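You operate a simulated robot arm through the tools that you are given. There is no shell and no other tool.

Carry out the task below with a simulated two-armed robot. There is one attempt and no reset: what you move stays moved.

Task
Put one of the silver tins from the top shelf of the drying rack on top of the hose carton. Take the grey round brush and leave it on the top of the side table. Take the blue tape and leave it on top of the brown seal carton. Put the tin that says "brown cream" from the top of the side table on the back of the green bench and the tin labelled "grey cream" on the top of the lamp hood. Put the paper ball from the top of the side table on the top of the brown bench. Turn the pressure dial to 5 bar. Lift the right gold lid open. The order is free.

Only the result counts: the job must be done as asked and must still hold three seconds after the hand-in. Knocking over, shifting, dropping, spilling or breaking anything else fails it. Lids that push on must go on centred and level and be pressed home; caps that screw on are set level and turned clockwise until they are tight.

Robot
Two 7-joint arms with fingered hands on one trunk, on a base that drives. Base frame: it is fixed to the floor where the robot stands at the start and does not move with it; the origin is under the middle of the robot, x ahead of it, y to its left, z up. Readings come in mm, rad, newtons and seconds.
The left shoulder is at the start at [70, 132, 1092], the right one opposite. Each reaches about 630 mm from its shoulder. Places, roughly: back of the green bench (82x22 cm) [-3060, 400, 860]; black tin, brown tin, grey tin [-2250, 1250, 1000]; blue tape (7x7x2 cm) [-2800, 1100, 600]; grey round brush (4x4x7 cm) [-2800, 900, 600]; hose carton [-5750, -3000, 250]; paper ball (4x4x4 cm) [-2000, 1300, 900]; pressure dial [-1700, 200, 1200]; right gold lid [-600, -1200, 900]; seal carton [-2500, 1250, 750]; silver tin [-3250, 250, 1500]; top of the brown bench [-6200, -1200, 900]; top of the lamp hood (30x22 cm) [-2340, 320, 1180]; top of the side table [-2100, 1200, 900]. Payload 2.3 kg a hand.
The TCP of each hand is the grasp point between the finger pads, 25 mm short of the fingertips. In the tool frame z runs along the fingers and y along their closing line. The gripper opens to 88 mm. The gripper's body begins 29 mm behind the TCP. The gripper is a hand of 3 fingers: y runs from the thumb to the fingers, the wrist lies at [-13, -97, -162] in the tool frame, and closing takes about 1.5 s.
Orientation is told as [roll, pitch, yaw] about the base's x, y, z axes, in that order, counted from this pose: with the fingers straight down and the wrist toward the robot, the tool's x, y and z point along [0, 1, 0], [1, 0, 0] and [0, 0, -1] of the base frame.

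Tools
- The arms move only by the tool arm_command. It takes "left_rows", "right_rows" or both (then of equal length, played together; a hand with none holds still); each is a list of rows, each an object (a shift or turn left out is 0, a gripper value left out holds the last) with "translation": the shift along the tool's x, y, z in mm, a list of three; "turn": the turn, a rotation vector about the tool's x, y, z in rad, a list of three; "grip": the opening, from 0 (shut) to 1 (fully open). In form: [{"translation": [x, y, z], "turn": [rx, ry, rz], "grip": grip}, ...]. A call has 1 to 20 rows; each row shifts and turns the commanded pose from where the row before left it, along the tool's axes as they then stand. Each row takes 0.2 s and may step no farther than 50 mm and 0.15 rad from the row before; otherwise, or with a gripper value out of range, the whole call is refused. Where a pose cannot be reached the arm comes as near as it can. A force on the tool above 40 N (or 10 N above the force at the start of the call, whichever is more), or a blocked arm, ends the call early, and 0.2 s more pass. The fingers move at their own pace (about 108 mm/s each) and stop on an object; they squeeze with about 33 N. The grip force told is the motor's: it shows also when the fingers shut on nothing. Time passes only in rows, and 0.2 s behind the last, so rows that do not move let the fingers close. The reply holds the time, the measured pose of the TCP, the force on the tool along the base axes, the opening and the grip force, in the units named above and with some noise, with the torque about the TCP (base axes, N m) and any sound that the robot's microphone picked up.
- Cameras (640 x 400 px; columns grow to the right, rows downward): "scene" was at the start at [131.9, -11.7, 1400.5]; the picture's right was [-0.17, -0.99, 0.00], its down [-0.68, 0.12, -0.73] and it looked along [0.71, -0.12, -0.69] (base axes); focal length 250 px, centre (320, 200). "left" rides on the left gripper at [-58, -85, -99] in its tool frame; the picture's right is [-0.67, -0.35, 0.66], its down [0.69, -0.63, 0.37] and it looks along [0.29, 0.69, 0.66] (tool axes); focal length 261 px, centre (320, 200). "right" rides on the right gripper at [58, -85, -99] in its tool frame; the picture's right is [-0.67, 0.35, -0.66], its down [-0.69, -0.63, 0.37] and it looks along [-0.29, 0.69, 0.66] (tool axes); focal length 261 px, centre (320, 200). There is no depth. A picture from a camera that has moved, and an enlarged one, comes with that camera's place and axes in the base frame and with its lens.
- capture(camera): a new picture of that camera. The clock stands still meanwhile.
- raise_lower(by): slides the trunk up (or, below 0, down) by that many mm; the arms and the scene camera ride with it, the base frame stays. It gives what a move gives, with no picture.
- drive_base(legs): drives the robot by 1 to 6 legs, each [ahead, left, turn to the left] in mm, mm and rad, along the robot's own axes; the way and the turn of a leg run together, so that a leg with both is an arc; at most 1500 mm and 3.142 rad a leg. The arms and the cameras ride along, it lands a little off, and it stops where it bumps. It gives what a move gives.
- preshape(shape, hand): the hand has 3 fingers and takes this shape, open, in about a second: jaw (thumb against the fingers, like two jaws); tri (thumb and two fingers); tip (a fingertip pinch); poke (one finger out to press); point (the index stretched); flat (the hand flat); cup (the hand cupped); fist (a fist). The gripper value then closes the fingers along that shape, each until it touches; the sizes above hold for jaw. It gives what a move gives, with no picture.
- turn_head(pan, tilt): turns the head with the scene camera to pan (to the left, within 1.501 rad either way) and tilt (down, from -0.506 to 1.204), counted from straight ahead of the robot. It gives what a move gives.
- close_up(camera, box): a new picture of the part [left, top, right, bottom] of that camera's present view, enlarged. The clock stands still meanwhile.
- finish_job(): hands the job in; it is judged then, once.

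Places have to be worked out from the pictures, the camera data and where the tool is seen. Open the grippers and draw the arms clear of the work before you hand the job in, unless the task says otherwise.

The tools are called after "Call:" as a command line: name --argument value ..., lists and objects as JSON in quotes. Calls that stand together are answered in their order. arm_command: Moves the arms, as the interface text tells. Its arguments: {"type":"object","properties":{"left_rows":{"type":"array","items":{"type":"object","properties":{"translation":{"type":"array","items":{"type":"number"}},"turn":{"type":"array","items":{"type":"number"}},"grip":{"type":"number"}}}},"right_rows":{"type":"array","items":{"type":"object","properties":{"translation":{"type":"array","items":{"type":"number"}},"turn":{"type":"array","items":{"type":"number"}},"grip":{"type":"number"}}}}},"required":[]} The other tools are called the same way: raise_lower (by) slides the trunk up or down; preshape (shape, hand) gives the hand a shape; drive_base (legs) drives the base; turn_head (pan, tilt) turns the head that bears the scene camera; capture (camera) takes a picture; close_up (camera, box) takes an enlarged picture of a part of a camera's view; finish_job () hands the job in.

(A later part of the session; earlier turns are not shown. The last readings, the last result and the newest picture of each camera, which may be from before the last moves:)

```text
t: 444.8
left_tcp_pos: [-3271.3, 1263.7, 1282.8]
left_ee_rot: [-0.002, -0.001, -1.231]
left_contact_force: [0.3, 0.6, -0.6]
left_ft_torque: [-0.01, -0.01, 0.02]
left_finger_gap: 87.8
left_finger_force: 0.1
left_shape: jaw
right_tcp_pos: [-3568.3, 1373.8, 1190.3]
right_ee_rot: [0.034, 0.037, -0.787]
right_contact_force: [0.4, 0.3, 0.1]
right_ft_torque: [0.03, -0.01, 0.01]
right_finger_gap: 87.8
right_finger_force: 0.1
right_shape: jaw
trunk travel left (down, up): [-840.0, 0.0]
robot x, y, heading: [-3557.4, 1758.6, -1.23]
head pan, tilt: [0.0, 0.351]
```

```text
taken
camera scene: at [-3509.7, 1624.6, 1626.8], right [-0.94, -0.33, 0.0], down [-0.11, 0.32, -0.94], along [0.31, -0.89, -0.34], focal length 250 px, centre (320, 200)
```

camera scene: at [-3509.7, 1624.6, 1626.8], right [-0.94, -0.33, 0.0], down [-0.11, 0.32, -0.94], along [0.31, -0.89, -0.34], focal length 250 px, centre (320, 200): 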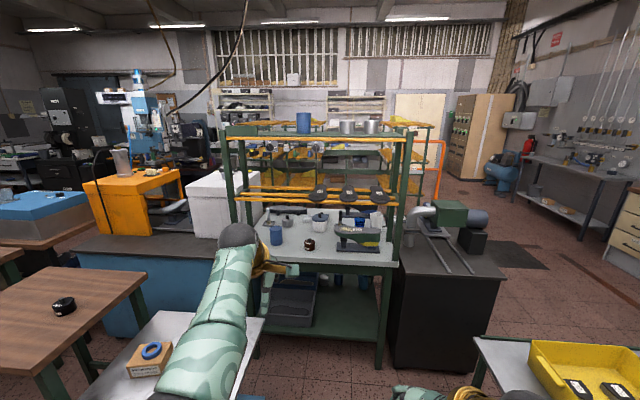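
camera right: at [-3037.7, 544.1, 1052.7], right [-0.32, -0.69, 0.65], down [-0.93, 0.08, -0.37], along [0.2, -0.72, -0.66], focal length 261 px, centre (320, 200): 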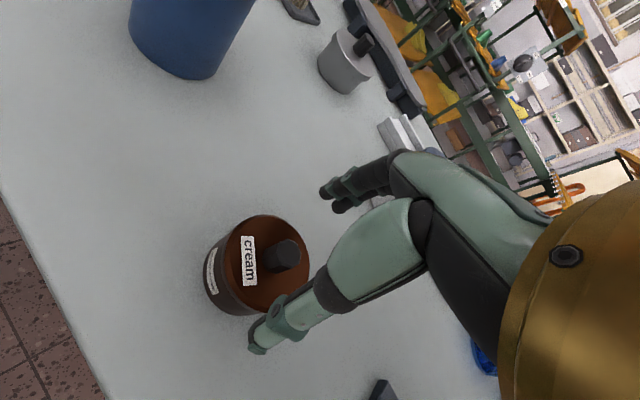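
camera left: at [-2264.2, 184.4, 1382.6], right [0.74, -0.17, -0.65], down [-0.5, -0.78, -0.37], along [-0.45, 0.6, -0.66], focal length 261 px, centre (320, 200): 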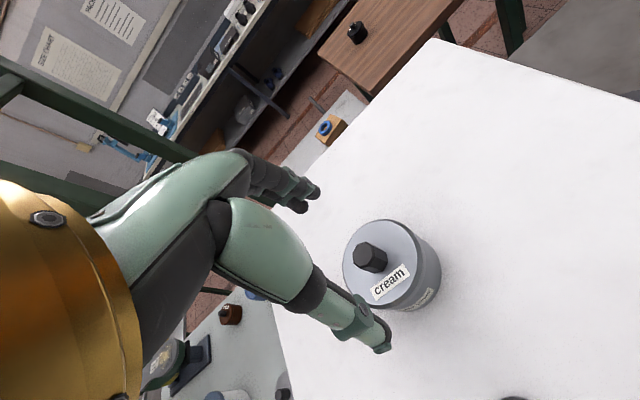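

I correct heading and retract the left arm before approaching the rack.

Call:
arm_command --left_rows '[{"translation": [25, -30, 0]}, {"translation": [25, -35, 0]}, {"translation": [25, -38, 0]}, {"translation": [25, -38, 0]}, {"translation": [20, -40, 0]}, {"translation": [20, -40, 0]}, {"translation": [10, -40, 0]}, {"turn": [0, 0, 0]}]'

Call:
drive_base --legs '[[0, 0, -0.104], [750, 0, 0]]'

Call:
turn_head --pan 0.0 --tilt 0.25

Call:
capture --camera "scene"

```text
t: 446.6
left_tcp_pos: [-3189.1, 1555.4, 1273.9]
left_ee_rot: [-0.003, 0.0, -1.232]
left_contact_force: [0.9, 0.3, 0.4]
left_ft_torque: [0.0, -0.03, 0.01]
left_finger_gap: 87.6
left_finger_force: 0.0
left_shape: jaw
left hand out of reach, approached as far as the arm can: row 5, 6, 7
right_tcp_pos: [-3568.7, 1374.1, 1190.4]
right_ee_rot: [0.035, 0.037, -0.786]
right_contact_force: [0.1, -0.8, 0.1]
right_ft_torque: [0.0, 0.02, -0.02]
right_finger_gap: 87.8
right_finger_force: 0.1
right_shape: jaw
trunk travel left (down, up): [-840.0, 0.0]
robot x, y, heading: [-3560.7, 1755.6, -1.229]
head pan, tilt: [0.0, 0.351]
```

```text
t: 451.3
left_tcp_pos: [-3033.4, 781.8, 1275.0]
left_ee_rot: [-0.005, 0.0, -1.335]
left_contact_force: [-0.2, 0.0, -0.5]
left_ft_torque: [-0.02, -0.01, 0.01]
left_finger_gap: 87.8
left_finger_force: 0.1
left_shape: jaw
right_tcp_pos: [-3429.4, 642.7, 1191.3]
right_ee_rot: [0.036, 0.034, -0.889]
right_contact_force: [0.0, 0.1, -0.3]
right_ft_torque: [-0.03, 0.01, 0.01]
right_finger_gap: 88.0
right_finger_force: 0.1
right_shape: jaw
trunk travel left (down, up): [-840.0, 0.0]
robot x, y, heading: [-3383.1, 1019.1, -1.334]
head pan, tilt: [0.0, 0.351]
```

```text
t: 451.9
left_tcp_pos: [-3032.5, 781.9, 1274.9]
left_ee_rot: [-0.006, -0.001, -1.334]
left_contact_force: [-0.1, 0.9, -0.6]
left_ft_torque: [0.0, -0.03, 0.0]
left_finger_gap: 87.6
left_finger_force: 0.0
left_shape: jaw
right_tcp_pos: [-3430.5, 640.9, 1190.0]
right_ee_rot: [0.035, 0.036, -0.888]
right_contact_force: [-0.1, 0.0, -0.2]
right_ft_torque: [0.05, 0.01, 0.02]
right_finger_gap: 88.0
right_finger_force: 0.1
right_shape: jaw
trunk travel left (down, up): [-840.0, 0.0]
robot x, y, heading: [-3380.5, 1020.3, -1.333]
head pan, tilt: [0.0, 0.25]
```

```text
taken
camera scene: at [-3345.4, 884.2, 1636.3], right [-0.97, -0.23, 0.0], down [-0.06, 0.24, -0.97], along [0.23, -0.94, -0.25], focal length 250 px, centre (320, 200)
```

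scene: 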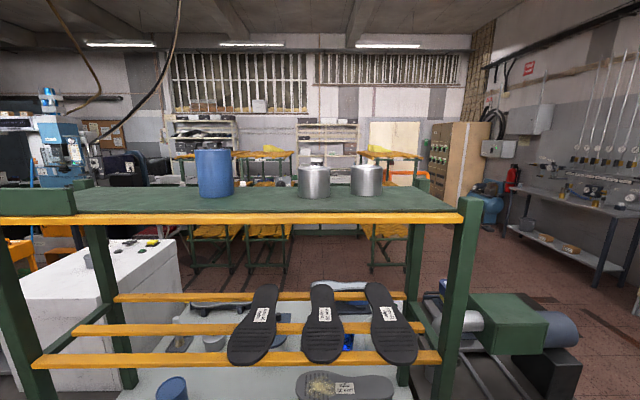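

The can is straight ahead. I shift 100 mm east, tuck the right hand back, and start raising the left hand for a finger-drag of the near tin toward the shelf edge.

Call:
drive_base --legs '[[0, 100, 0]]'

Call:
arm_command --left_rows '[{"translation": [-30, 25, -10]}, {"translation": [-30, 25, -10]}, {"translation": [-30, 20, -10]}, {"translation": [-30, 20, -10]}, {"translation": [-20, 10, -20], "turn": [-0.1, 0, 0]}, {"translation": [-15, 0, -25], "turn": [-0.12, 0, 0]}, {"translation": [0, 0, -25], "turn": [-0.12, 0, 0]}, {"translation": [0, 0, -25], "turn": [-0.12, 0, 0]}, {"turn": [0, 0, 0]}]' --right_rows '[{"translation": [-11, -35, 0]}, {"translation": [-11, -35, 0]}, {"translation": [-11, -35, 0]}, {"translation": [-11, -35, 0]}, {"translation": [-11, -35, 0]}, {"translation": [-11, -35, 0]}, {"turn": [0, 0, 0]}, {"turn": [0, 0, 0]}, {"turn": [0, 0, 0]}]'

Call:
capture --camera "scene"

```text
t: 453.1
left_tcp_pos: [-2949.3, 800.9, 1275.7]
left_ee_rot: [0.001, 0.001, -1.336]
left_contact_force: [-0.4, -0.6, 0.7]
left_ft_torque: [0.02, -0.01, 0.01]
left_finger_gap: 87.6
left_finger_force: 0.2
left_shape: jaw
right_tcp_pos: [-3344.2, 660.9, 1189.7]
right_ee_rot: [0.04, 0.034, -0.889]
right_contact_force: [0.0, -0.6, 0.4]
right_ft_torque: [-0.02, -0.03, 0.02]
right_finger_gap: 87.9
right_finger_force: 0.0
right_shape: jaw
trunk travel left (down, up): [-840.0, 0.0]
robot x, y, heading: [-3287.5, 1041.9, -1.33]
head pan, tilt: [0.0, 0.25]
```

```text
t: 455.1
left_tcp_pos: [-3009.1, 613.0, 1410.2]
left_ee_rot: [-0.004, -0.459, -1.335]
left_contact_force: [0.7, 0.2, -0.9]
left_ft_torque: [-0.01, 0.03, -0.01]
left_finger_gap: 87.9
left_finger_force: 0.1
left_shape: jaw
left hand out of reach, approached as far as the arm can: row 1, 2, 3, 5, 6, 7, 8
right_tcp_pos: [-3337.8, 662.9, 1190.9]
right_ee_rot: [0.035, 0.037, -0.89]
right_contact_force: [0.1, -0.3, 0.7]
right_ft_torque: [0.0, 0.03, 0.0]
right_finger_gap: 87.9
right_finger_force: 0.2
right_shape: jaw
right hand out of reach, approached as far as the arm can: row 1, 2, 3, 4, 5, 6
trunk travel left (down, up): [-840.0, 0.0]
robot x, y, heading: [-3285.5, 1044.1, -1.337]
head pan, tilt: [0.0, 0.25]
```

```text
taken
camera scene: at [-3253.7, 905.6, 1636.3], right [-0.97, -0.23, 0.0], down [-0.06, 0.24, -0.97], along [0.23, -0.94, -0.25], focal length 250 px, centre (320, 200)
```

scene: 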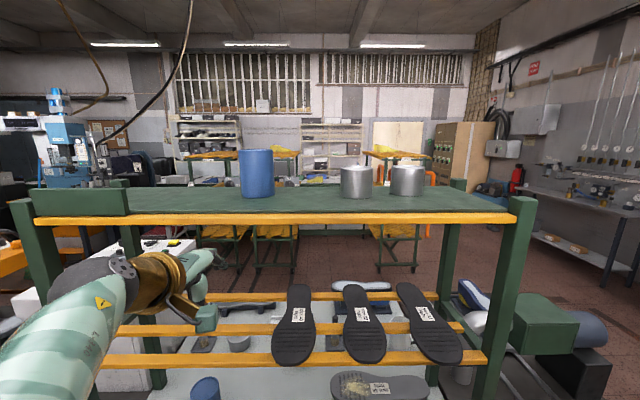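

Both arms are limited by how far the elbows fold. I move the right hand straight out to the right, and raise the left hand vertically in separate steps.

Call:
arm_command --left_rows '[{"translation": [0, 15, -30]}, {"translation": [0, 15, -30]}, {"translation": [0, 15, -30]}, {"translation": [0, 15, -30]}, {"turn": [0, 0, 0]}, {"turn": [0, 0, 0]}]' --right_rows '[{"translation": [-36, -17, 0]}, {"translation": [-36, -17, 0]}, {"translation": [-36, -17, 0]}, {"translation": [-36, -17, 0]}, {"translation": [-36, -17, 0]}, {"turn": [0, 0, 0]}]'

Call:
capture --camera "scene"

```text
t: 456.5
left_tcp_pos: [-3006.8, 614.7, 1548.6]
left_ee_rot: [-0.032, -0.494, -1.313]
left_contact_force: [0.1, 0.0, 0.1]
left_ft_torque: [0.01, -0.02, 0.0]
left_finger_gap: 87.6
left_finger_force: 0.1
left_shape: jaw
left hand out of reach, approached as far as the arm can: row 4
right_tcp_pos: [-3531.9, 614.4, 1186.2]
right_ee_rot: [0.034, 0.037, -0.891]
right_contact_force: [0.1, -0.8, 0.2]
right_ft_torque: [0.0, 0.04, 0.0]
right_finger_gap: 88.2
right_finger_force: 0.0
right_shape: jaw
trunk travel left (down, up): [-840.0, 0.0]
robot x, y, heading: [-3285.9, 1043.2, -1.335]
head pan, tilt: [0.0, 0.25]
```

```text
taken
camera scene: at [-3254.7, 905.6, 1636.3], right [-0.97, -0.23, 0.0], down [-0.06, 0.24, -0.97], along [0.23, -0.94, -0.25], focal length 250 px, centre (320, 200)
```

scene: 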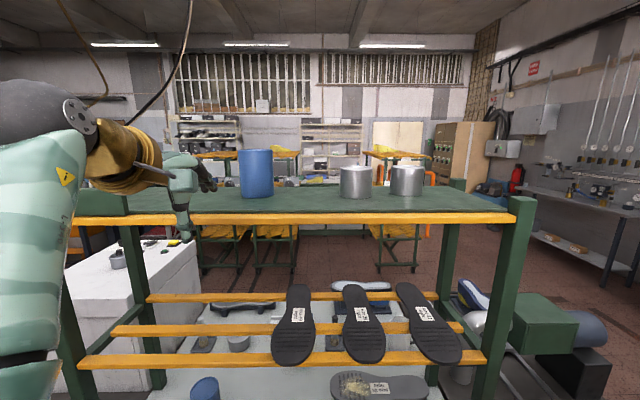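

The left hand is up at z 1549 but the arm is nearly straight. I bring it back, inward and pitch it to about 40°.

Call:
arm_command --left_rows '[{"translation": [-20, -19, -25]}, {"translation": [-20, -19, -25]}, {"translation": [-15, -19, -25], "turn": [-0.1, 0, 0]}, {"translation": [-10, 0, 0], "turn": [-0.1, 0, 0]}, {"turn": [0, 0, 0]}, {"turn": [0, 0, 0]}]'

Call:
capture --camera "scene"

Call:
capture --camera "left"

```text
t: 457.9
left_tcp_pos: [-3068.3, 685.2, 1609.3]
left_ee_rot: [-0.004, -0.658, -1.333]
left_contact_force: [-0.6, 0.8, 0.4]
left_ft_torque: [0.0, 0.03, 0.01]
left_finger_gap: 87.7
left_finger_force: 0.0
left_shape: jaw
left hand out of reach, approached as far as the arm can: row 3, 4
right_tcp_pos: [-3531.5, 614.2, 1187.3]
right_ee_rot: [0.033, 0.035, -0.89]
right_contact_force: [0.2, 0.4, 1.0]
right_ft_torque: [0.01, 0.0, -0.03]
right_finger_gap: 88.0
right_finger_force: 0.1
right_shape: jaw
trunk travel left (down, up): [-840.0, 0.0]
robot x, y, heading: [-3287.2, 1043.9, -1.333]
head pan, tilt: [0.0, 0.25]
```

```text
taken
camera scene: at [-3253.6, 906.2, 1636.3], right [-0.97, -0.23, 0.0], down [-0.06, 0.24, -0.97], along [0.23, -0.94, -0.25], focal length 250 px, centre (320, 200)
```

scene: 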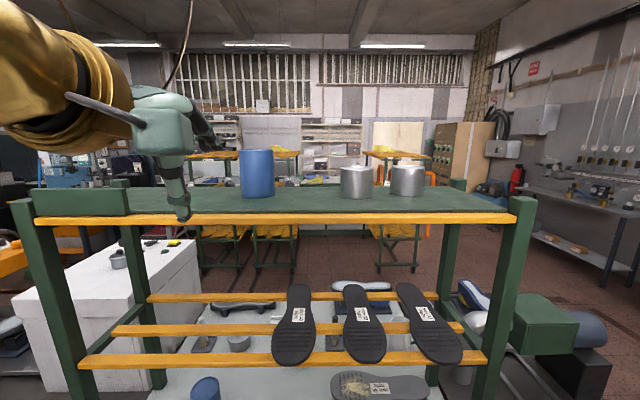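

```text
taken
camera left: at [-3153.6, 796.3, 1635.6], right [-0.63, -0.28, -0.73], down [0.6, 0.42, -0.68], along [0.5, -0.86, -0.1], focal length 261 px, centre (320, 200)
```

left: 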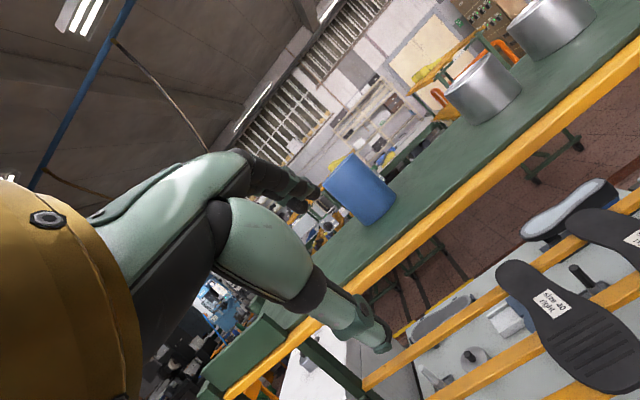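

The left hand is in a good overhead pose. I close it, and tuck the right hand straight back at its wide position.

Call:
arm_command --left_rows '[{"grip": 0.0}, {"grip": 0.0}, {"grip": 0.0}, {"grip": 0.0}, {"grip": 0.0}, {"grip": 0.0}, {"turn": [0, 0, 0]}]' --right_rows '[{"translation": [17, -36, 0]}, {"translation": [17, -36, 0]}, {"translation": [17, -36, 0]}, {"translation": [17, -36, 0]}, {"translation": [17, -36, 0]}, {"turn": [0, 0, 0]}, {"turn": [0, 0, 0]}]'

Call:
capture --camera "left"

```text
t: 459.5
left_tcp_pos: [-3067.8, 682.8, 1608.2]
left_ee_rot: [-0.005, -0.658, -1.334]
left_contact_force: [0.3, 0.0, -0.4]
left_ft_torque: [0.03, 0.01, 0.03]
left_finger_gap: 0.0
left_finger_force: 33.1
left_shape: jaw
right_tcp_pos: [-3577.1, 809.9, 1200.9]
right_ee_rot: [0.034, 0.038, -0.891]
right_contact_force: [0.4, 0.1, -0.2]
right_ft_torque: [0.01, -0.04, -0.03]
right_finger_gap: 88.3
right_finger_force: 0.0
right_shape: jaw
trunk travel left (down, up): [-840.0, 0.0]
robot x, y, heading: [-3285.1, 1044.0, -1.331]
head pan, tilt: [0.0, 0.25]
```

```text
taken
camera left: at [-3153.3, 794.9, 1635.4], right [-0.63, -0.28, -0.73], down [0.6, 0.43, -0.68], along [0.5, -0.86, -0.1], focal length 261 px, centre (320, 200)
```

left: 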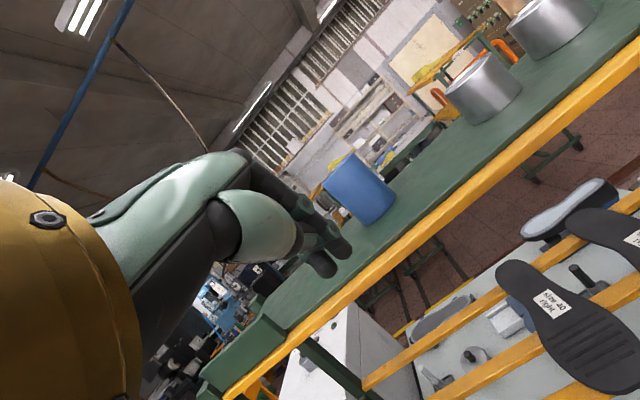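

Fingers are closed into a single hook. I drive ahead 270 mm and 100 mm right so the hand is over the shelf, east of the near tin.

Call:
drive_base --legs '[[0, -100, 0], [265, 0, 0]]'

Call:
turn_head --pan -0.05 --tilt 0.3

Call:
capture --camera "scene"

Call:
capture --camera "left"

```text
t: 462.1
left_tcp_pos: [-3107.5, 416.1, 1609.0]
left_ee_rot: [-0.006, -0.662, -1.336]
left_contact_force: [-0.1, 0.1, -0.4]
left_ft_torque: [0.01, -0.01, 0.01]
left_finger_gap: 0.1
left_finger_force: 32.3
left_shape: jaw
right_tcp_pos: [-3615.7, 541.8, 1200.7]
right_ee_rot: [0.032, 0.034, -0.894]
right_contact_force: [0.1, 0.0, -0.7]
right_ft_torque: [-0.03, -0.05, -0.02]
right_finger_gap: 87.9
right_finger_force: 0.1
right_shape: jaw
trunk travel left (down, up): [-840.0, 0.0]
robot x, y, heading: [-3325.3, 775.0, -1.344]
head pan, tilt: [0.0, 0.25]
```

```text
t: 462.7
left_tcp_pos: [-3107.3, 412.6, 1608.8]
left_ee_rot: [-0.006, -0.659, -1.338]
left_contact_force: [-0.7, -0.7, -0.4]
left_ft_torque: [0.04, 0.03, 0.04]
left_finger_gap: 0.1
left_finger_force: 32.9
left_shape: jaw
right_tcp_pos: [-3615.2, 540.4, 1202.6]
right_ee_rot: [0.034, 0.036, -0.896]
right_contact_force: [-0.2, 0.5, 0.0]
right_ft_torque: [0.01, -0.02, 0.01]
right_finger_gap: 87.8
right_finger_force: 0.0
right_shape: jaw
trunk travel left (down, up): [-840.0, 0.0]
robot x, y, heading: [-3324.0, 768.0, -1.343]
head pan, tilt: [-0.051, 0.3]
```

```text
taken
camera scene: at [-3296.2, 633.9, 1631.8], right [-0.98, -0.18, 0.0], down [-0.05, 0.29, -0.96], along [0.17, -0.94, -0.29], focal length 250 px, centre (320, 200)
```

scene: 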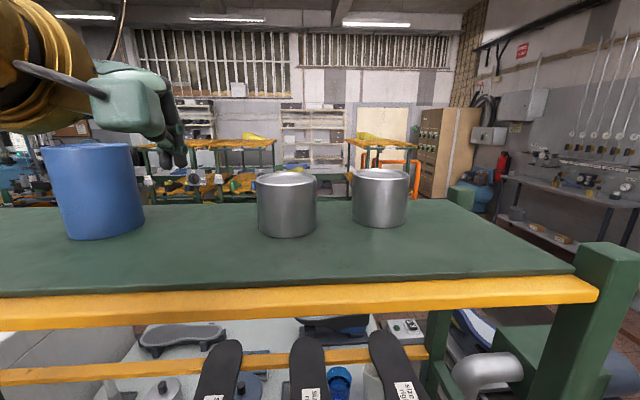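

```text
taken
camera left: at [-3191.8, 524.6, 1636.0], right [-0.63, -0.28, -0.73], down [0.6, 0.42, -0.68], along [0.49, -0.86, -0.1], focal length 261 px, centre (320, 200)
```

left: 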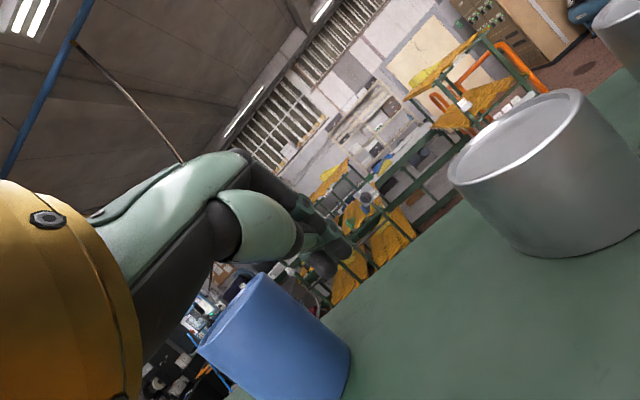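

From close up the tin's top is closed, with only a shallow rim, so a finger cannot go inside. I back off a little and test the hand's "cup" shape, which might hook over the far side of the tin.

Call:
drive_base --legs '[[-200, 0, 0]]'

Call:
preshape --shape "cup" --hand "left"

Call:
capture --camera "left"

Call:
capture --camera "scene"

```text
t: 464.3
left_tcp_pos: [-3149.8, 598.4, 1608.2]
left_ee_rot: [-0.007, -0.654, -1.336]
left_contact_force: [0.5, -0.4, 0.0]
left_ft_torque: [0.02, 0.01, 0.0]
left_finger_gap: 0.1
left_finger_force: 33.1
left_shape: jaw
right_tcp_pos: [-3658.4, 727.6, 1199.7]
right_ee_rot: [0.037, 0.04, -0.893]
right_contact_force: [-1.2, -0.1, -0.1]
right_ft_torque: [0.0, 0.0, 0.0]
right_finger_gap: 88.4
right_finger_force: 0.0
right_shape: jaw
trunk travel left (down, up): [-840.0, 0.0]
robot x, y, heading: [-3370.1, 962.7, -1.33]
head pan, tilt: [-0.051, 0.3]
```

```text
t: 465.2
left_tcp_pos: [-3151.5, 606.6, 1607.4]
left_ee_rot: [-0.008, -0.659, -1.333]
left_contact_force: [0.8, 0.0, 0.9]
left_ft_torque: [0.03, -0.03, 0.03]
left_finger_gap: 59.5
left_finger_force: 0.0
left_shape: cup
right_tcp_pos: [-3660.8, 732.6, 1200.3]
right_ee_rot: [0.035, 0.035, -0.893]
right_contact_force: [0.0, 0.3, 0.5]
right_ft_torque: [0.01, -0.02, 0.01]
right_finger_gap: 87.7
right_finger_force: 0.0
right_shape: jaw
trunk travel left (down, up): [-840.0, 0.0]
robot x, y, heading: [-3368.8, 966.3, -1.336]
head pan, tilt: [-0.051, 0.3]
```

```text
taken
camera left: at [-3236.8, 717.8, 1635.8], right [-0.63, -0.28, -0.73], down [0.6, 0.42, -0.68], along [0.5, -0.86, -0.1], focal length 261 px, centre (320, 200)
```

left: 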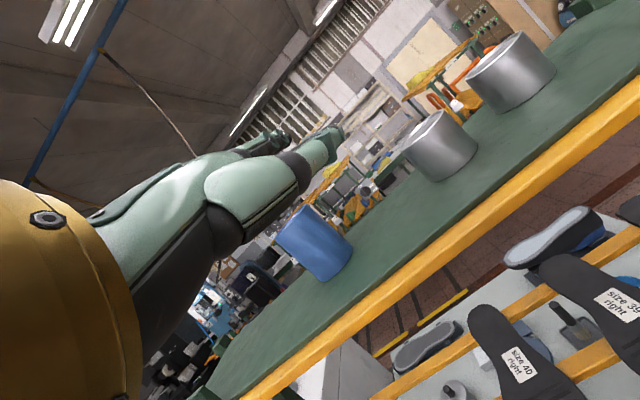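

```text
taken
camera scene: at [-3341.5, 826.9, 1631.7], right [-0.98, -0.18, 0.0], down [-0.05, 0.29, -0.96], along [0.17, -0.94, -0.3], focal length 250 px, centre (320, 200)
```

scene: 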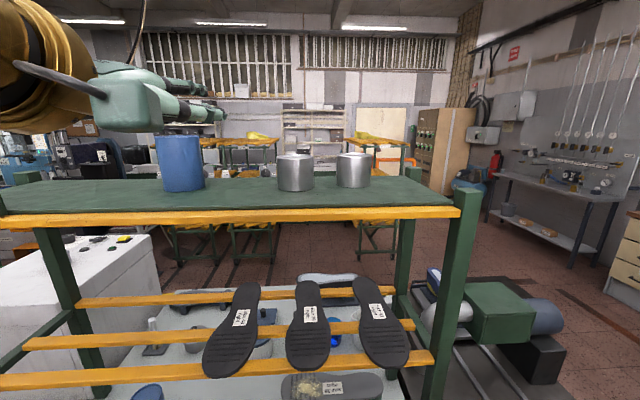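

I close the hand in this shape to see how the fingers curl.

Call:
arm_command --left_rows '[{"grip": 0.3}, {"grip": 0.3}, {"grip": 0.3}, {"grip": 0.3}]'

Call:
capture --camera "left"

Call:
close_up --camera "scene" --box '[60, 20, 260, 145]'

Call:
arm_command --left_rows '[{"grip": 0.0}, {"grip": 0.0}, {"grip": 0.0}, {"grip": 0.0}]'

Call:
capture --camera "left"

Call:
close_up --camera "scene" --box '[60, 20, 260, 145]'

```text
t: 466.2
left_tcp_pos: [-3150.9, 605.3, 1608.5]
left_ee_rot: [-0.008, -0.657, -1.334]
left_contact_force: [0.0, 0.5, -0.6]
left_ft_torque: [0.01, -0.03, 0.01]
left_finger_gap: 18.2
left_finger_force: 0.1
left_shape: cup
right_tcp_pos: [-3659.9, 731.6, 1200.3]
right_ee_rot: [0.034, 0.037, -0.89]
right_contact_force: [-0.7, -0.7, -0.3]
right_ft_torque: [0.03, -0.03, 0.02]
right_finger_gap: 87.8
right_finger_force: 0.1
right_shape: jaw
trunk travel left (down, up): [-840.0, 0.0]
robot x, y, heading: [-3370.1, 962.9, -1.341]
head pan, tilt: [-0.051, 0.3]
```

```text
taken
camera left: at [-3236.5, 716.4, 1635.5], right [-0.63, -0.28, -0.73], down [0.6, 0.42, -0.68], along [0.5, -0.86, -0.1], focal length 261 px, centre (320, 200)
```

left: 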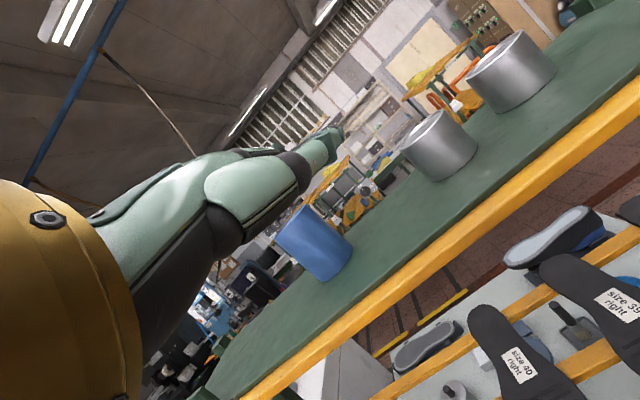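

```text
3.20 times, centred on (160, 82) of scene
camera zoom: at [-3341.2, 825.5, 1631.6], right [-0.98, -0.18, 0.0], down [-0.05, 0.29, -0.96], along [0.17, -0.94, -0.3], focal length 799 px, centre (832, 576)
```

zoom: 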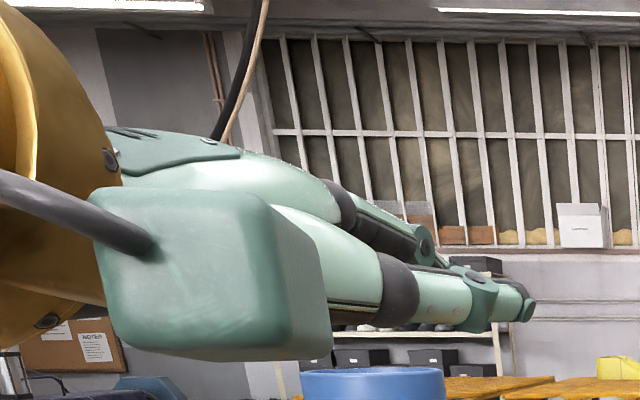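

```text
t: 467.2
left_tcp_pos: [-3151.9, 604.8, 1607.4]
left_ee_rot: [-0.007, -0.658, -1.335]
left_contact_force: [-0.2, 0.4, -0.4]
left_ft_torque: [0.0, -0.01, 0.03]
left_finger_gap: 0.1
left_finger_force: 33.0
left_shape: cup
right_tcp_pos: [-3661.1, 730.3, 1199.6]
right_ee_rot: [0.034, 0.038, -0.89]
right_contact_force: [-1.2, 0.6, 0.5]
right_ft_torque: [0.01, -0.01, 0.02]
right_finger_gap: 88.1
right_finger_force: 0.0
right_shape: jaw
trunk travel left (down, up): [-840.0, 0.0]
robot x, y, heading: [-3369.1, 965.3, -1.334]
head pan, tilt: [-0.051, 0.3]
```

```text
taken
camera left: at [-3236.6, 716.7, 1635.6], right [-0.63, -0.28, -0.73], down [0.6, 0.42, -0.68], along [0.5, -0.86, -0.1], focal length 261 px, centre (320, 200)
```

left: 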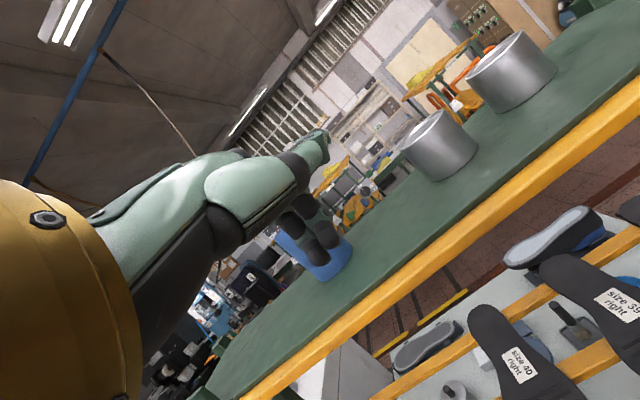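

```text
3.20 times, centred on (160, 82) of scene
camera zoom: at [-3341.3, 825.8, 1631.6], right [-0.98, -0.18, 0.0], down [-0.05, 0.29, -0.96], along [0.17, -0.94, -0.3], focal length 799 px, centre (832, 576)
```

zoom: 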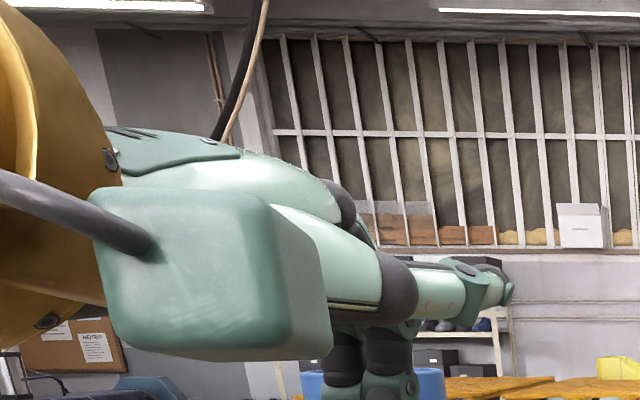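

In the cup shape the two fingers curl downward like a hook when closed. I look closer at that hook's geometry.

Call:
close_up --camera "scene" --box '[100, 60, 260, 160]'

Call:
close_up --camera "left" --box '[220, 110, 380, 280]'

```text
4.00 times, centred on (180, 110) of scene
camera zoom: at [-3341.3, 825.8, 1631.6], right [-0.98, -0.18, 0.0], down [-0.05, 0.29, -0.96], along [0.17, -0.94, -0.3], focal length 999 px, centre (880, 560)
```

zoom: 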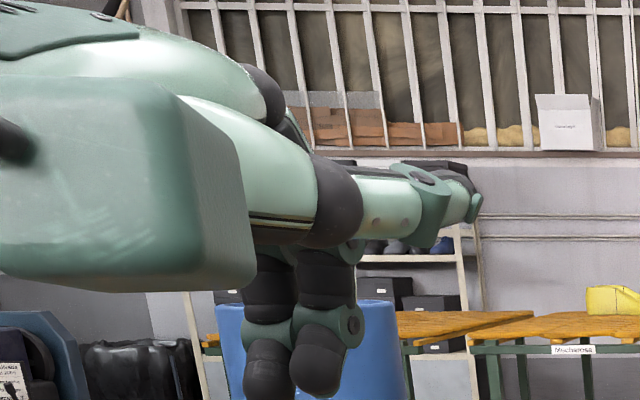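

```text
2.35 times, centred on (300, 195) of left
camera zoom: at [-3236.6, 716.7, 1635.6], right [-0.63, -0.28, -0.73], down [0.6, 0.42, -0.68], along [0.5, -0.86, -0.1], focal length 613 px, centre (367, 212)
```

zoom: 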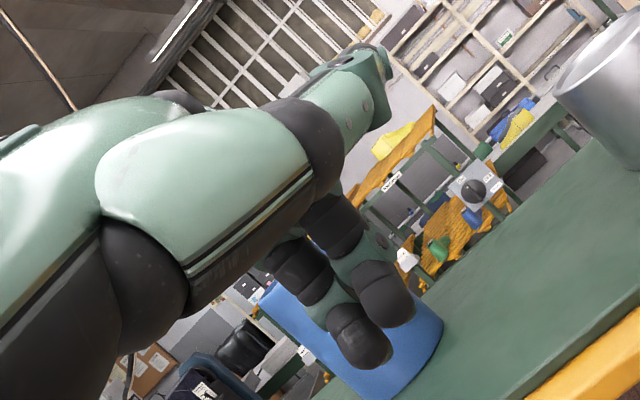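

The hook fingers sit about 65 mm ahead and 34 mm left of the TCP — usable to pull the tin toward the shelf edge from behind. Before that I test whether the right hand can take a horizontal side-grasp pose (fingers forward, thumb on the right) in free space.

Call:
arm_command --right_rows '[{"translation": [-5, 38, -10]}, {"translation": [-5, 38, -10]}, {"translation": [0, 38, -10]}, {"translation": [10, 38, -10]}, {"translation": [20, 35, -10]}, {"translation": [25, 30, -10]}, {"translation": [25, 25, -10]}, {"turn": [0, 0, -0.14]}, {"turn": [0, 0, -0.14]}, {"turn": [0, 0, -0.14]}, {"turn": [0, 0, -0.14]}, {"turn": [0, 0, -0.14]}, {"turn": [0, 0, -0.14]}, {"turn": [0, 0, -0.14]}, {"turn": [0, 0, -0.145]}, {"turn": [0, 0, 0]}]'

Call:
turn_head --pan -0.3 --tilt 0.6

Call:
capture --camera "scene"

```text
t: 470.6
left_tcp_pos: [-3151.6, 604.6, 1609.0]
left_ee_rot: [-0.007, -0.657, -1.334]
left_contact_force: [0.4, -0.1, 0.7]
left_ft_torque: [0.0, -0.03, 0.0]
left_finger_gap: 0.0
left_finger_force: 33.1
left_shape: cup
right_tcp_pos: [-3455.1, 583.4, 1263.8]
right_ee_rot: [0.049, -0.014, 0.234]
right_contact_force: [-1.0, -0.4, 0.4]
right_ft_torque: [-0.03, 0.03, 0.0]
right_finger_gap: 88.2
right_finger_force: 0.0
right_shape: jaw
trunk travel left (down, up): [-840.0, 0.0]
robot x, y, heading: [-3375.6, 966.0, -1.338]
head pan, tilt: [-0.051, 0.3]
```

```text
t: 471.4
left_tcp_pos: [-3150.4, 605.9, 1609.6]
left_ee_rot: [-0.008, -0.658, -1.334]
left_contact_force: [-0.3, -0.3, -0.9]
left_ft_torque: [0.0, -0.02, 0.02]
left_finger_gap: 0.0
left_finger_force: 33.0
left_shape: cup
right_tcp_pos: [-3454.0, 584.3, 1264.9]
right_ee_rot: [0.047, -0.016, 0.232]
right_contact_force: [0.1, 0.2, 0.3]
right_ft_torque: [0.0, -0.03, -0.01]
right_finger_gap: 88.3
right_finger_force: 0.0
right_shape: jaw
trunk travel left (down, up): [-840.0, 0.0]
robot x, y, heading: [-3367.7, 965.1, -1.339]
head pan, tilt: [-0.3, 0.6]
```

```text
taken
camera scene: at [-3364.1, 829.3, 1604.2], right [-1.0, 0.07, 0.0], down [0.04, 0.56, -0.83], along [-0.05, -0.82, -0.56], focal length 250 px, centre (320, 200)
```

scene: 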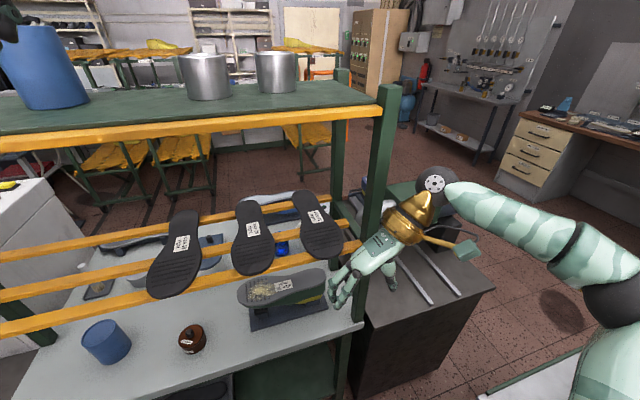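

Yaw to the palm-out direction worked without limits. Now I rotate about the tool y axis so the fingers point forward.

Call:
arm_command --right_rows '[{"turn": [0, -0.14, 0]}, {"turn": [0, -0.14, 0]}, {"turn": [0, -0.14, 0]}, {"turn": [0, -0.14, 0]}, {"turn": [0, -0.14, 0]}, {"turn": [0, -0.14, 0]}, {"turn": [0, -0.14, 0]}, {"turn": [0, -0.14, 0]}, {"turn": [0, -0.14, 0]}, {"turn": [0, -0.14, 0]}, {"turn": [0, -0.14, 0]}, {"turn": [0, 0, 0]}]'

Call:
capture --camera "scene"

Call:
capture --camera "right"

```text
t: 474.0
left_tcp_pos: [-3151.8, 604.6, 1607.2]
left_ee_rot: [-0.007, -0.657, -1.333]
left_contact_force: [0.3, 0.8, 0.1]
left_ft_torque: [0.02, -0.04, -0.02]
left_finger_gap: 0.0
left_finger_force: 32.8
left_shape: cup
right_tcp_pos: [-3466.9, 550.1, 1273.5]
right_ee_rot: [-1.492, -0.017, 0.235]
right_contact_force: [0.5, 0.7, -0.3]
right_ft_torque: [0.0, -0.02, -0.02]
right_finger_gap: 88.0
right_finger_force: 0.1
right_shape: jaw
right hand out of reach, approached as far as the arm can: row 9, 10, 11
trunk travel left (down, up): [-840.0, 0.0]
robot x, y, heading: [-3369.2, 964.9, -1.338]
head pan, tilt: [-0.3, 0.6]
```

```text
taken
camera scene: at [-3364.0, 829.3, 1604.1], right [-1.0, 0.07, 0.0], down [0.04, 0.56, -0.82], along [-0.05, -0.82, -0.57], focal length 250 px, centre (320, 200)
```

scene: 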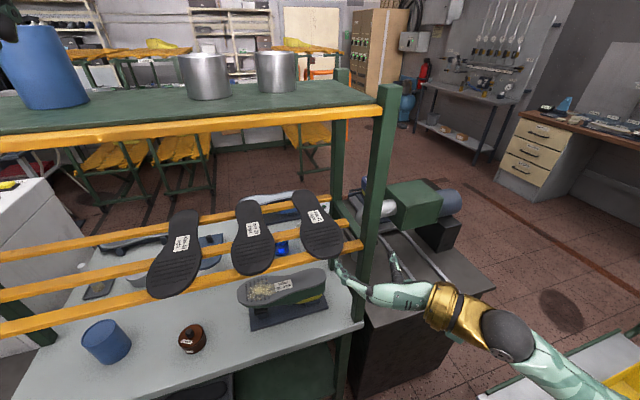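

```text
taken
camera right: at [-3572.5, 630.8, 1221.1], right [0.19, 0.66, 0.72], down [-0.52, -0.56, 0.65], along [0.83, -0.5, 0.24], focal length 261 px, centre (320, 200)
```

right: 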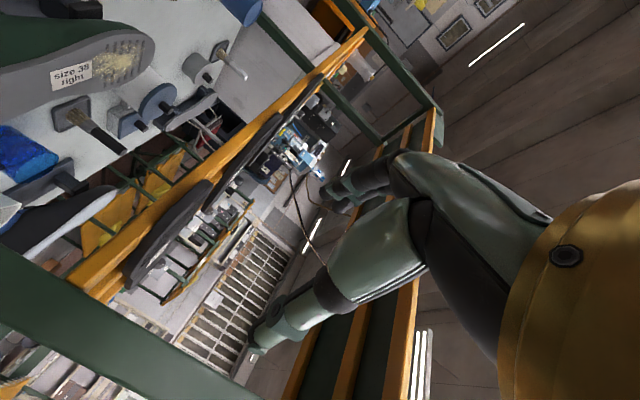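

The right hand can take the palm-out horizontal pose. I raise it toward shelf height (z ≈ 1540) to verify reach there.

Call:
arm_command --right_rows '[{"translation": [-40, 0, 0]}, {"translation": [-40, 0, 0]}, {"translation": [-40, 0, 0]}, {"translation": [-40, 0, 0]}, {"translation": [-40, 0, 0]}, {"translation": [-40, 0, 0]}, {"translation": [-25, 0, 0]}, {"turn": [0, 0, 0]}]'

Call:
turn_head --pan -0.3 --tilt 0.3

Call:
capture --camera "scene"

Call:
capture --camera "right"

```text
t: 475.8
left_tcp_pos: [-3151.9, 605.5, 1608.0]
left_ee_rot: [-0.005, -0.659, -1.335]
left_contact_force: [0.0, -0.3, 0.5]
left_ft_torque: [-0.03, -0.01, 0.0]
left_finger_gap: 0.2
left_finger_force: 33.2
left_shape: cup
right_tcp_pos: [-3466.4, 527.8, 1536.1]
right_ee_rot: [-1.493, -0.015, 0.233]
right_contact_force: [-0.2, -0.5, -0.1]
right_ft_torque: [0.0, 0.0, -0.01]
right_finger_gap: 88.0
right_finger_force: 0.1
right_shape: jaw
trunk travel left (down, up): [-840.0, 0.0]
robot x, y, heading: [-3369.4, 963.4, -1.339]
head pan, tilt: [-0.3, 0.6]
```

```text
t: 476.6
left_tcp_pos: [-3151.2, 604.5, 1608.4]
left_ee_rot: [-0.006, -0.657, -1.336]
left_contact_force: [-0.2, -0.2, -0.6]
left_ft_torque: [-0.02, 0.0, 0.0]
left_finger_gap: 0.0
left_finger_force: 32.9
left_shape: cup
right_tcp_pos: [-3465.5, 526.5, 1536.4]
right_ee_rot: [-1.491, -0.017, 0.231]
right_contact_force: [0.8, -0.5, -0.7]
right_ft_torque: [0.02, 0.0, 0.02]
right_finger_gap: 88.1
right_finger_force: 0.0
right_shape: jaw
trunk travel left (down, up): [-840.0, 0.0]
robot x, y, heading: [-3368.7, 961.8, -1.34]
head pan, tilt: [-0.3, 0.3]
```

```text
taken
camera scene: at [-3364.5, 824.3, 1631.5], right [-1.0, 0.07, 0.0], down [0.02, 0.3, -0.95], along [-0.06, -0.95, -0.3], focal length 250 px, centre (320, 200)
```

scene: 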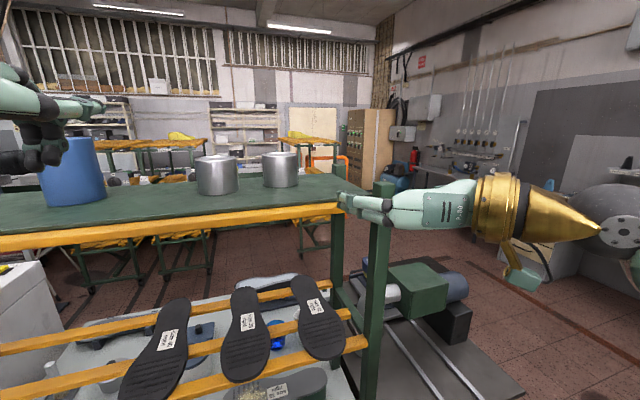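

```text
taken
camera right: at [-3570.9, 607.5, 1484.6], right [0.19, 0.66, 0.72], down [-0.53, -0.56, 0.64], along [0.83, -0.5, 0.24], focal length 261 px, centre (320, 200)
```

right: 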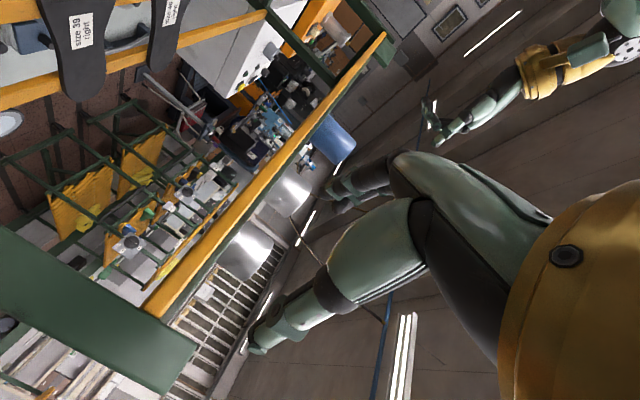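

The right hand works at z 1536 in this pose. I pull it back 150 mm, then shift the base west 150 mm and ahead so the left hook comes over the near tin.

Call:
arm_command --right_rows '[{"translation": [0, 0, -40]}, {"translation": [0, 0, -40]}, {"translation": [0, 0, -40]}, {"translation": [0, 0, -30]}, {"turn": [0, 0, 0]}]'

Call:
drive_base --legs '[[0, -150, 0], [200, 0, 0]]'

Call:
turn_head --pan 0.15 --tilt 0.3

Call:
capture --camera "scene"

Call:
capture --camera "right"

Call:
capture --camera "left"

```text
t: 477.8
left_tcp_pos: [-3151.8, 605.8, 1607.6]
left_ee_rot: [-0.007, -0.659, -1.335]
left_contact_force: [0.4, 0.3, -0.1]
left_ft_torque: [-0.01, 0.0, 0.0]
left_finger_gap: 0.1
left_finger_force: 33.0
left_shape: cup
right_tcp_pos: [-3499.5, 674.2, 1550.9]
right_ee_rot: [-1.49, -0.015, 0.231]
right_contact_force: [0.4, 0.1, 0.7]
right_ft_torque: [-0.01, 0.01, 0.01]
right_finger_gap: 88.2
right_finger_force: 0.1
right_shape: jaw
trunk travel left (down, up): [-840.0, 0.0]
robot x, y, heading: [-3370.6, 961.4, -1.337]
head pan, tilt: [-0.3, 0.3]
```

```text
t: 480.4
left_tcp_pos: [-3250.5, 377.2, 1610.2]
left_ee_rot: [-0.007, -0.663, -1.328]
left_contact_force: [-0.6, 0.3, 1.0]
left_ft_torque: [-0.01, -0.01, 0.02]
left_finger_gap: 0.0
left_finger_force: 33.1
left_shape: cup
right_tcp_pos: [-3598.8, 446.1, 1552.0]
right_ee_rot: [-1.496, -0.016, 0.236]
right_contact_force: [-0.5, 0.2, -0.7]
right_ft_torque: [-0.02, 0.0, 0.0]
right_finger_gap: 88.2
right_finger_force: 0.1
right_shape: jaw
trunk travel left (down, up): [-840.0, 0.0]
robot x, y, heading: [-3467.9, 731.3, -1.328]
head pan, tilt: [-0.3, 0.3]
```

```text
t: 481.3
left_tcp_pos: [-3248.7, 371.8, 1608.6]
left_ee_rot: [-0.008, -0.659, -1.33]
left_contact_force: [0.7, 0.2, -0.4]
left_ft_torque: [0.01, -0.03, 0.02]
left_finger_gap: 0.0
left_finger_force: 32.3
left_shape: cup
right_tcp_pos: [-3597.7, 438.7, 1551.4]
right_ee_rot: [-1.491, -0.015, 0.238]
right_contact_force: [0.1, -0.6, -0.8]
right_ft_torque: [-0.01, -0.01, 0.01]
right_finger_gap: 88.0
right_finger_force: 0.1
right_shape: jaw
trunk travel left (down, up): [-840.0, 0.0]
robot x, y, heading: [-3467.7, 732.1, -1.331]
head pan, tilt: [0.15, 0.3]
```

```text
taken
camera scene: at [-3422.0, 596.4, 1631.5], right [-0.93, -0.38, 0.0], down [-0.11, 0.27, -0.96], along [0.36, -0.88, -0.3], focal length 250 px, centre (320, 200)
```

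scene: 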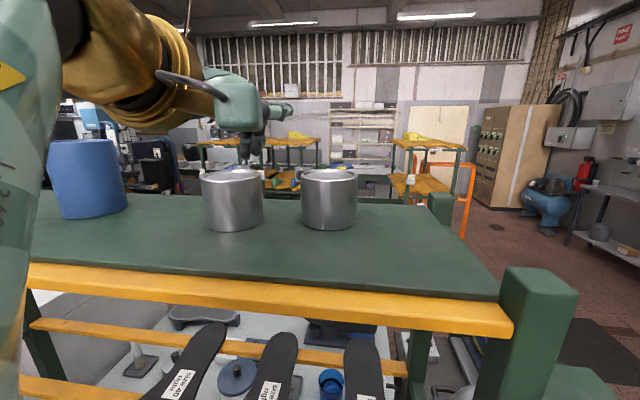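

```text
taken
camera right: at [-3703.9, 519.6, 1499.8], right [0.19, 0.66, 0.73], down [-0.52, -0.56, 0.64], along [0.83, -0.5, 0.24], focal length 261 px, centre (320, 200)
```

right: 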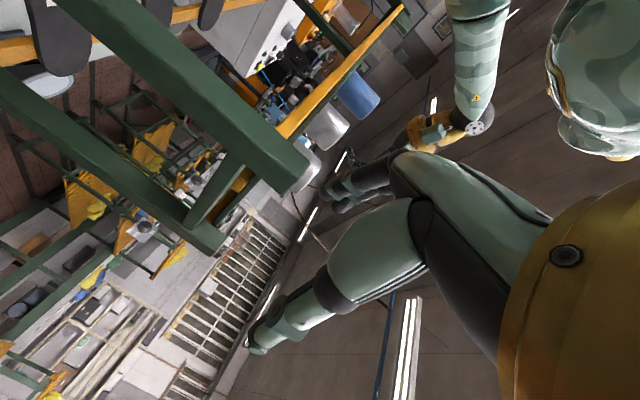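

```text
taken
camera left: at [-3334.7, 482.6, 1635.5], right [-0.63, -0.28, -0.73], down [0.6, 0.43, -0.68], along [0.5, -0.86, -0.1], focal length 261 px, centre (320, 200)
```

left: 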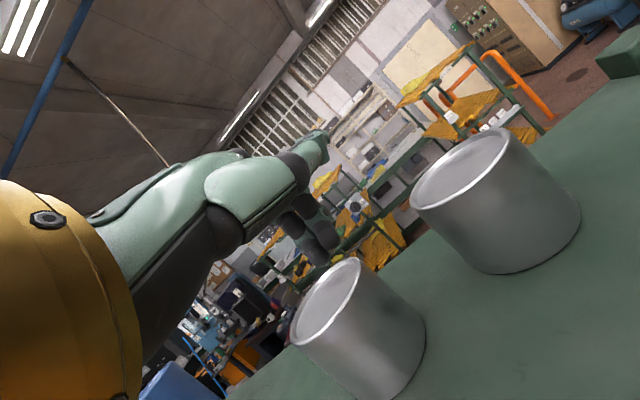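

I zoom on the hook and the near tin from both cameras.

Call:
close_up --camera "scene" --box '[170, 60, 370, 240]'

Call:
close_up --camera "left" --box '[240, 130, 480, 400]'

Call:
close_up --camera "right" --box '[270, 60, 490, 220]'

```text
2.22 times, centred on (270, 150) of scene
camera zoom: at [-3422.0, 596.4, 1631.5], right [-0.93, -0.38, 0.0], down [-0.11, 0.27, -0.96], along [0.36, -0.88, -0.3], focal length 555 px, centre (431, 311)
```

zoom: 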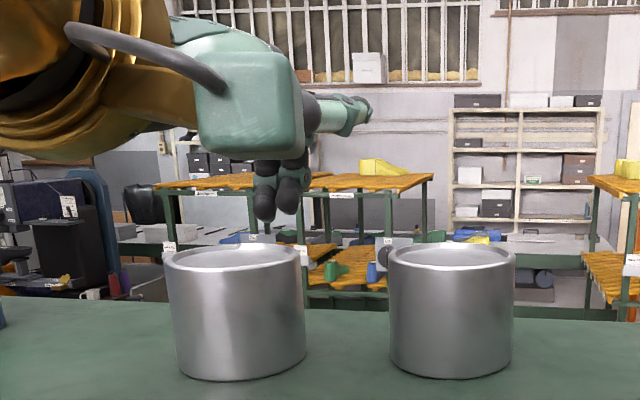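

```text
1.48 times, centred on (360, 265) of left
camera zoom: at [-3334.7, 482.6, 1635.5], right [-0.63, -0.28, -0.73], down [0.6, 0.43, -0.68], along [0.5, -0.86, -0.1], focal length 386 px, centre (261, 104)
```

zoom: 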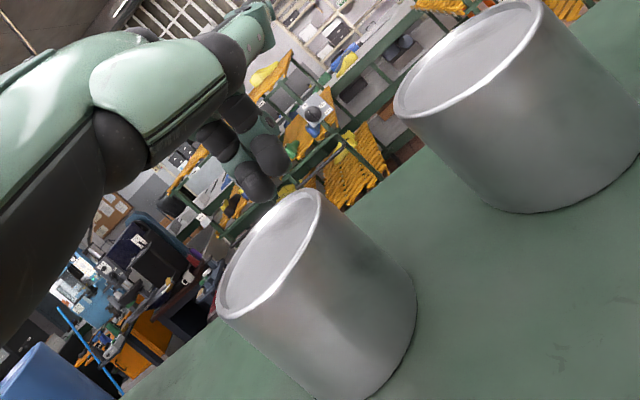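

```text
2.50 times, centred on (380, 140) of right
camera zoom: at [-3703.9, 519.6, 1499.8], right [0.19, 0.66, 0.73], down [-0.52, -0.56, 0.64], along [0.83, -0.5, 0.24], focal length 652 px, centre (170, 350)
```

zoom: 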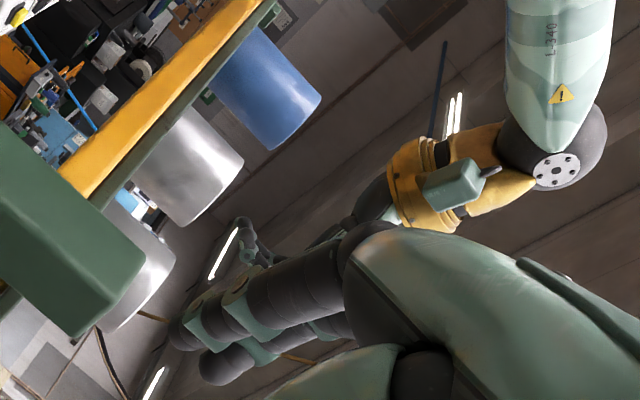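

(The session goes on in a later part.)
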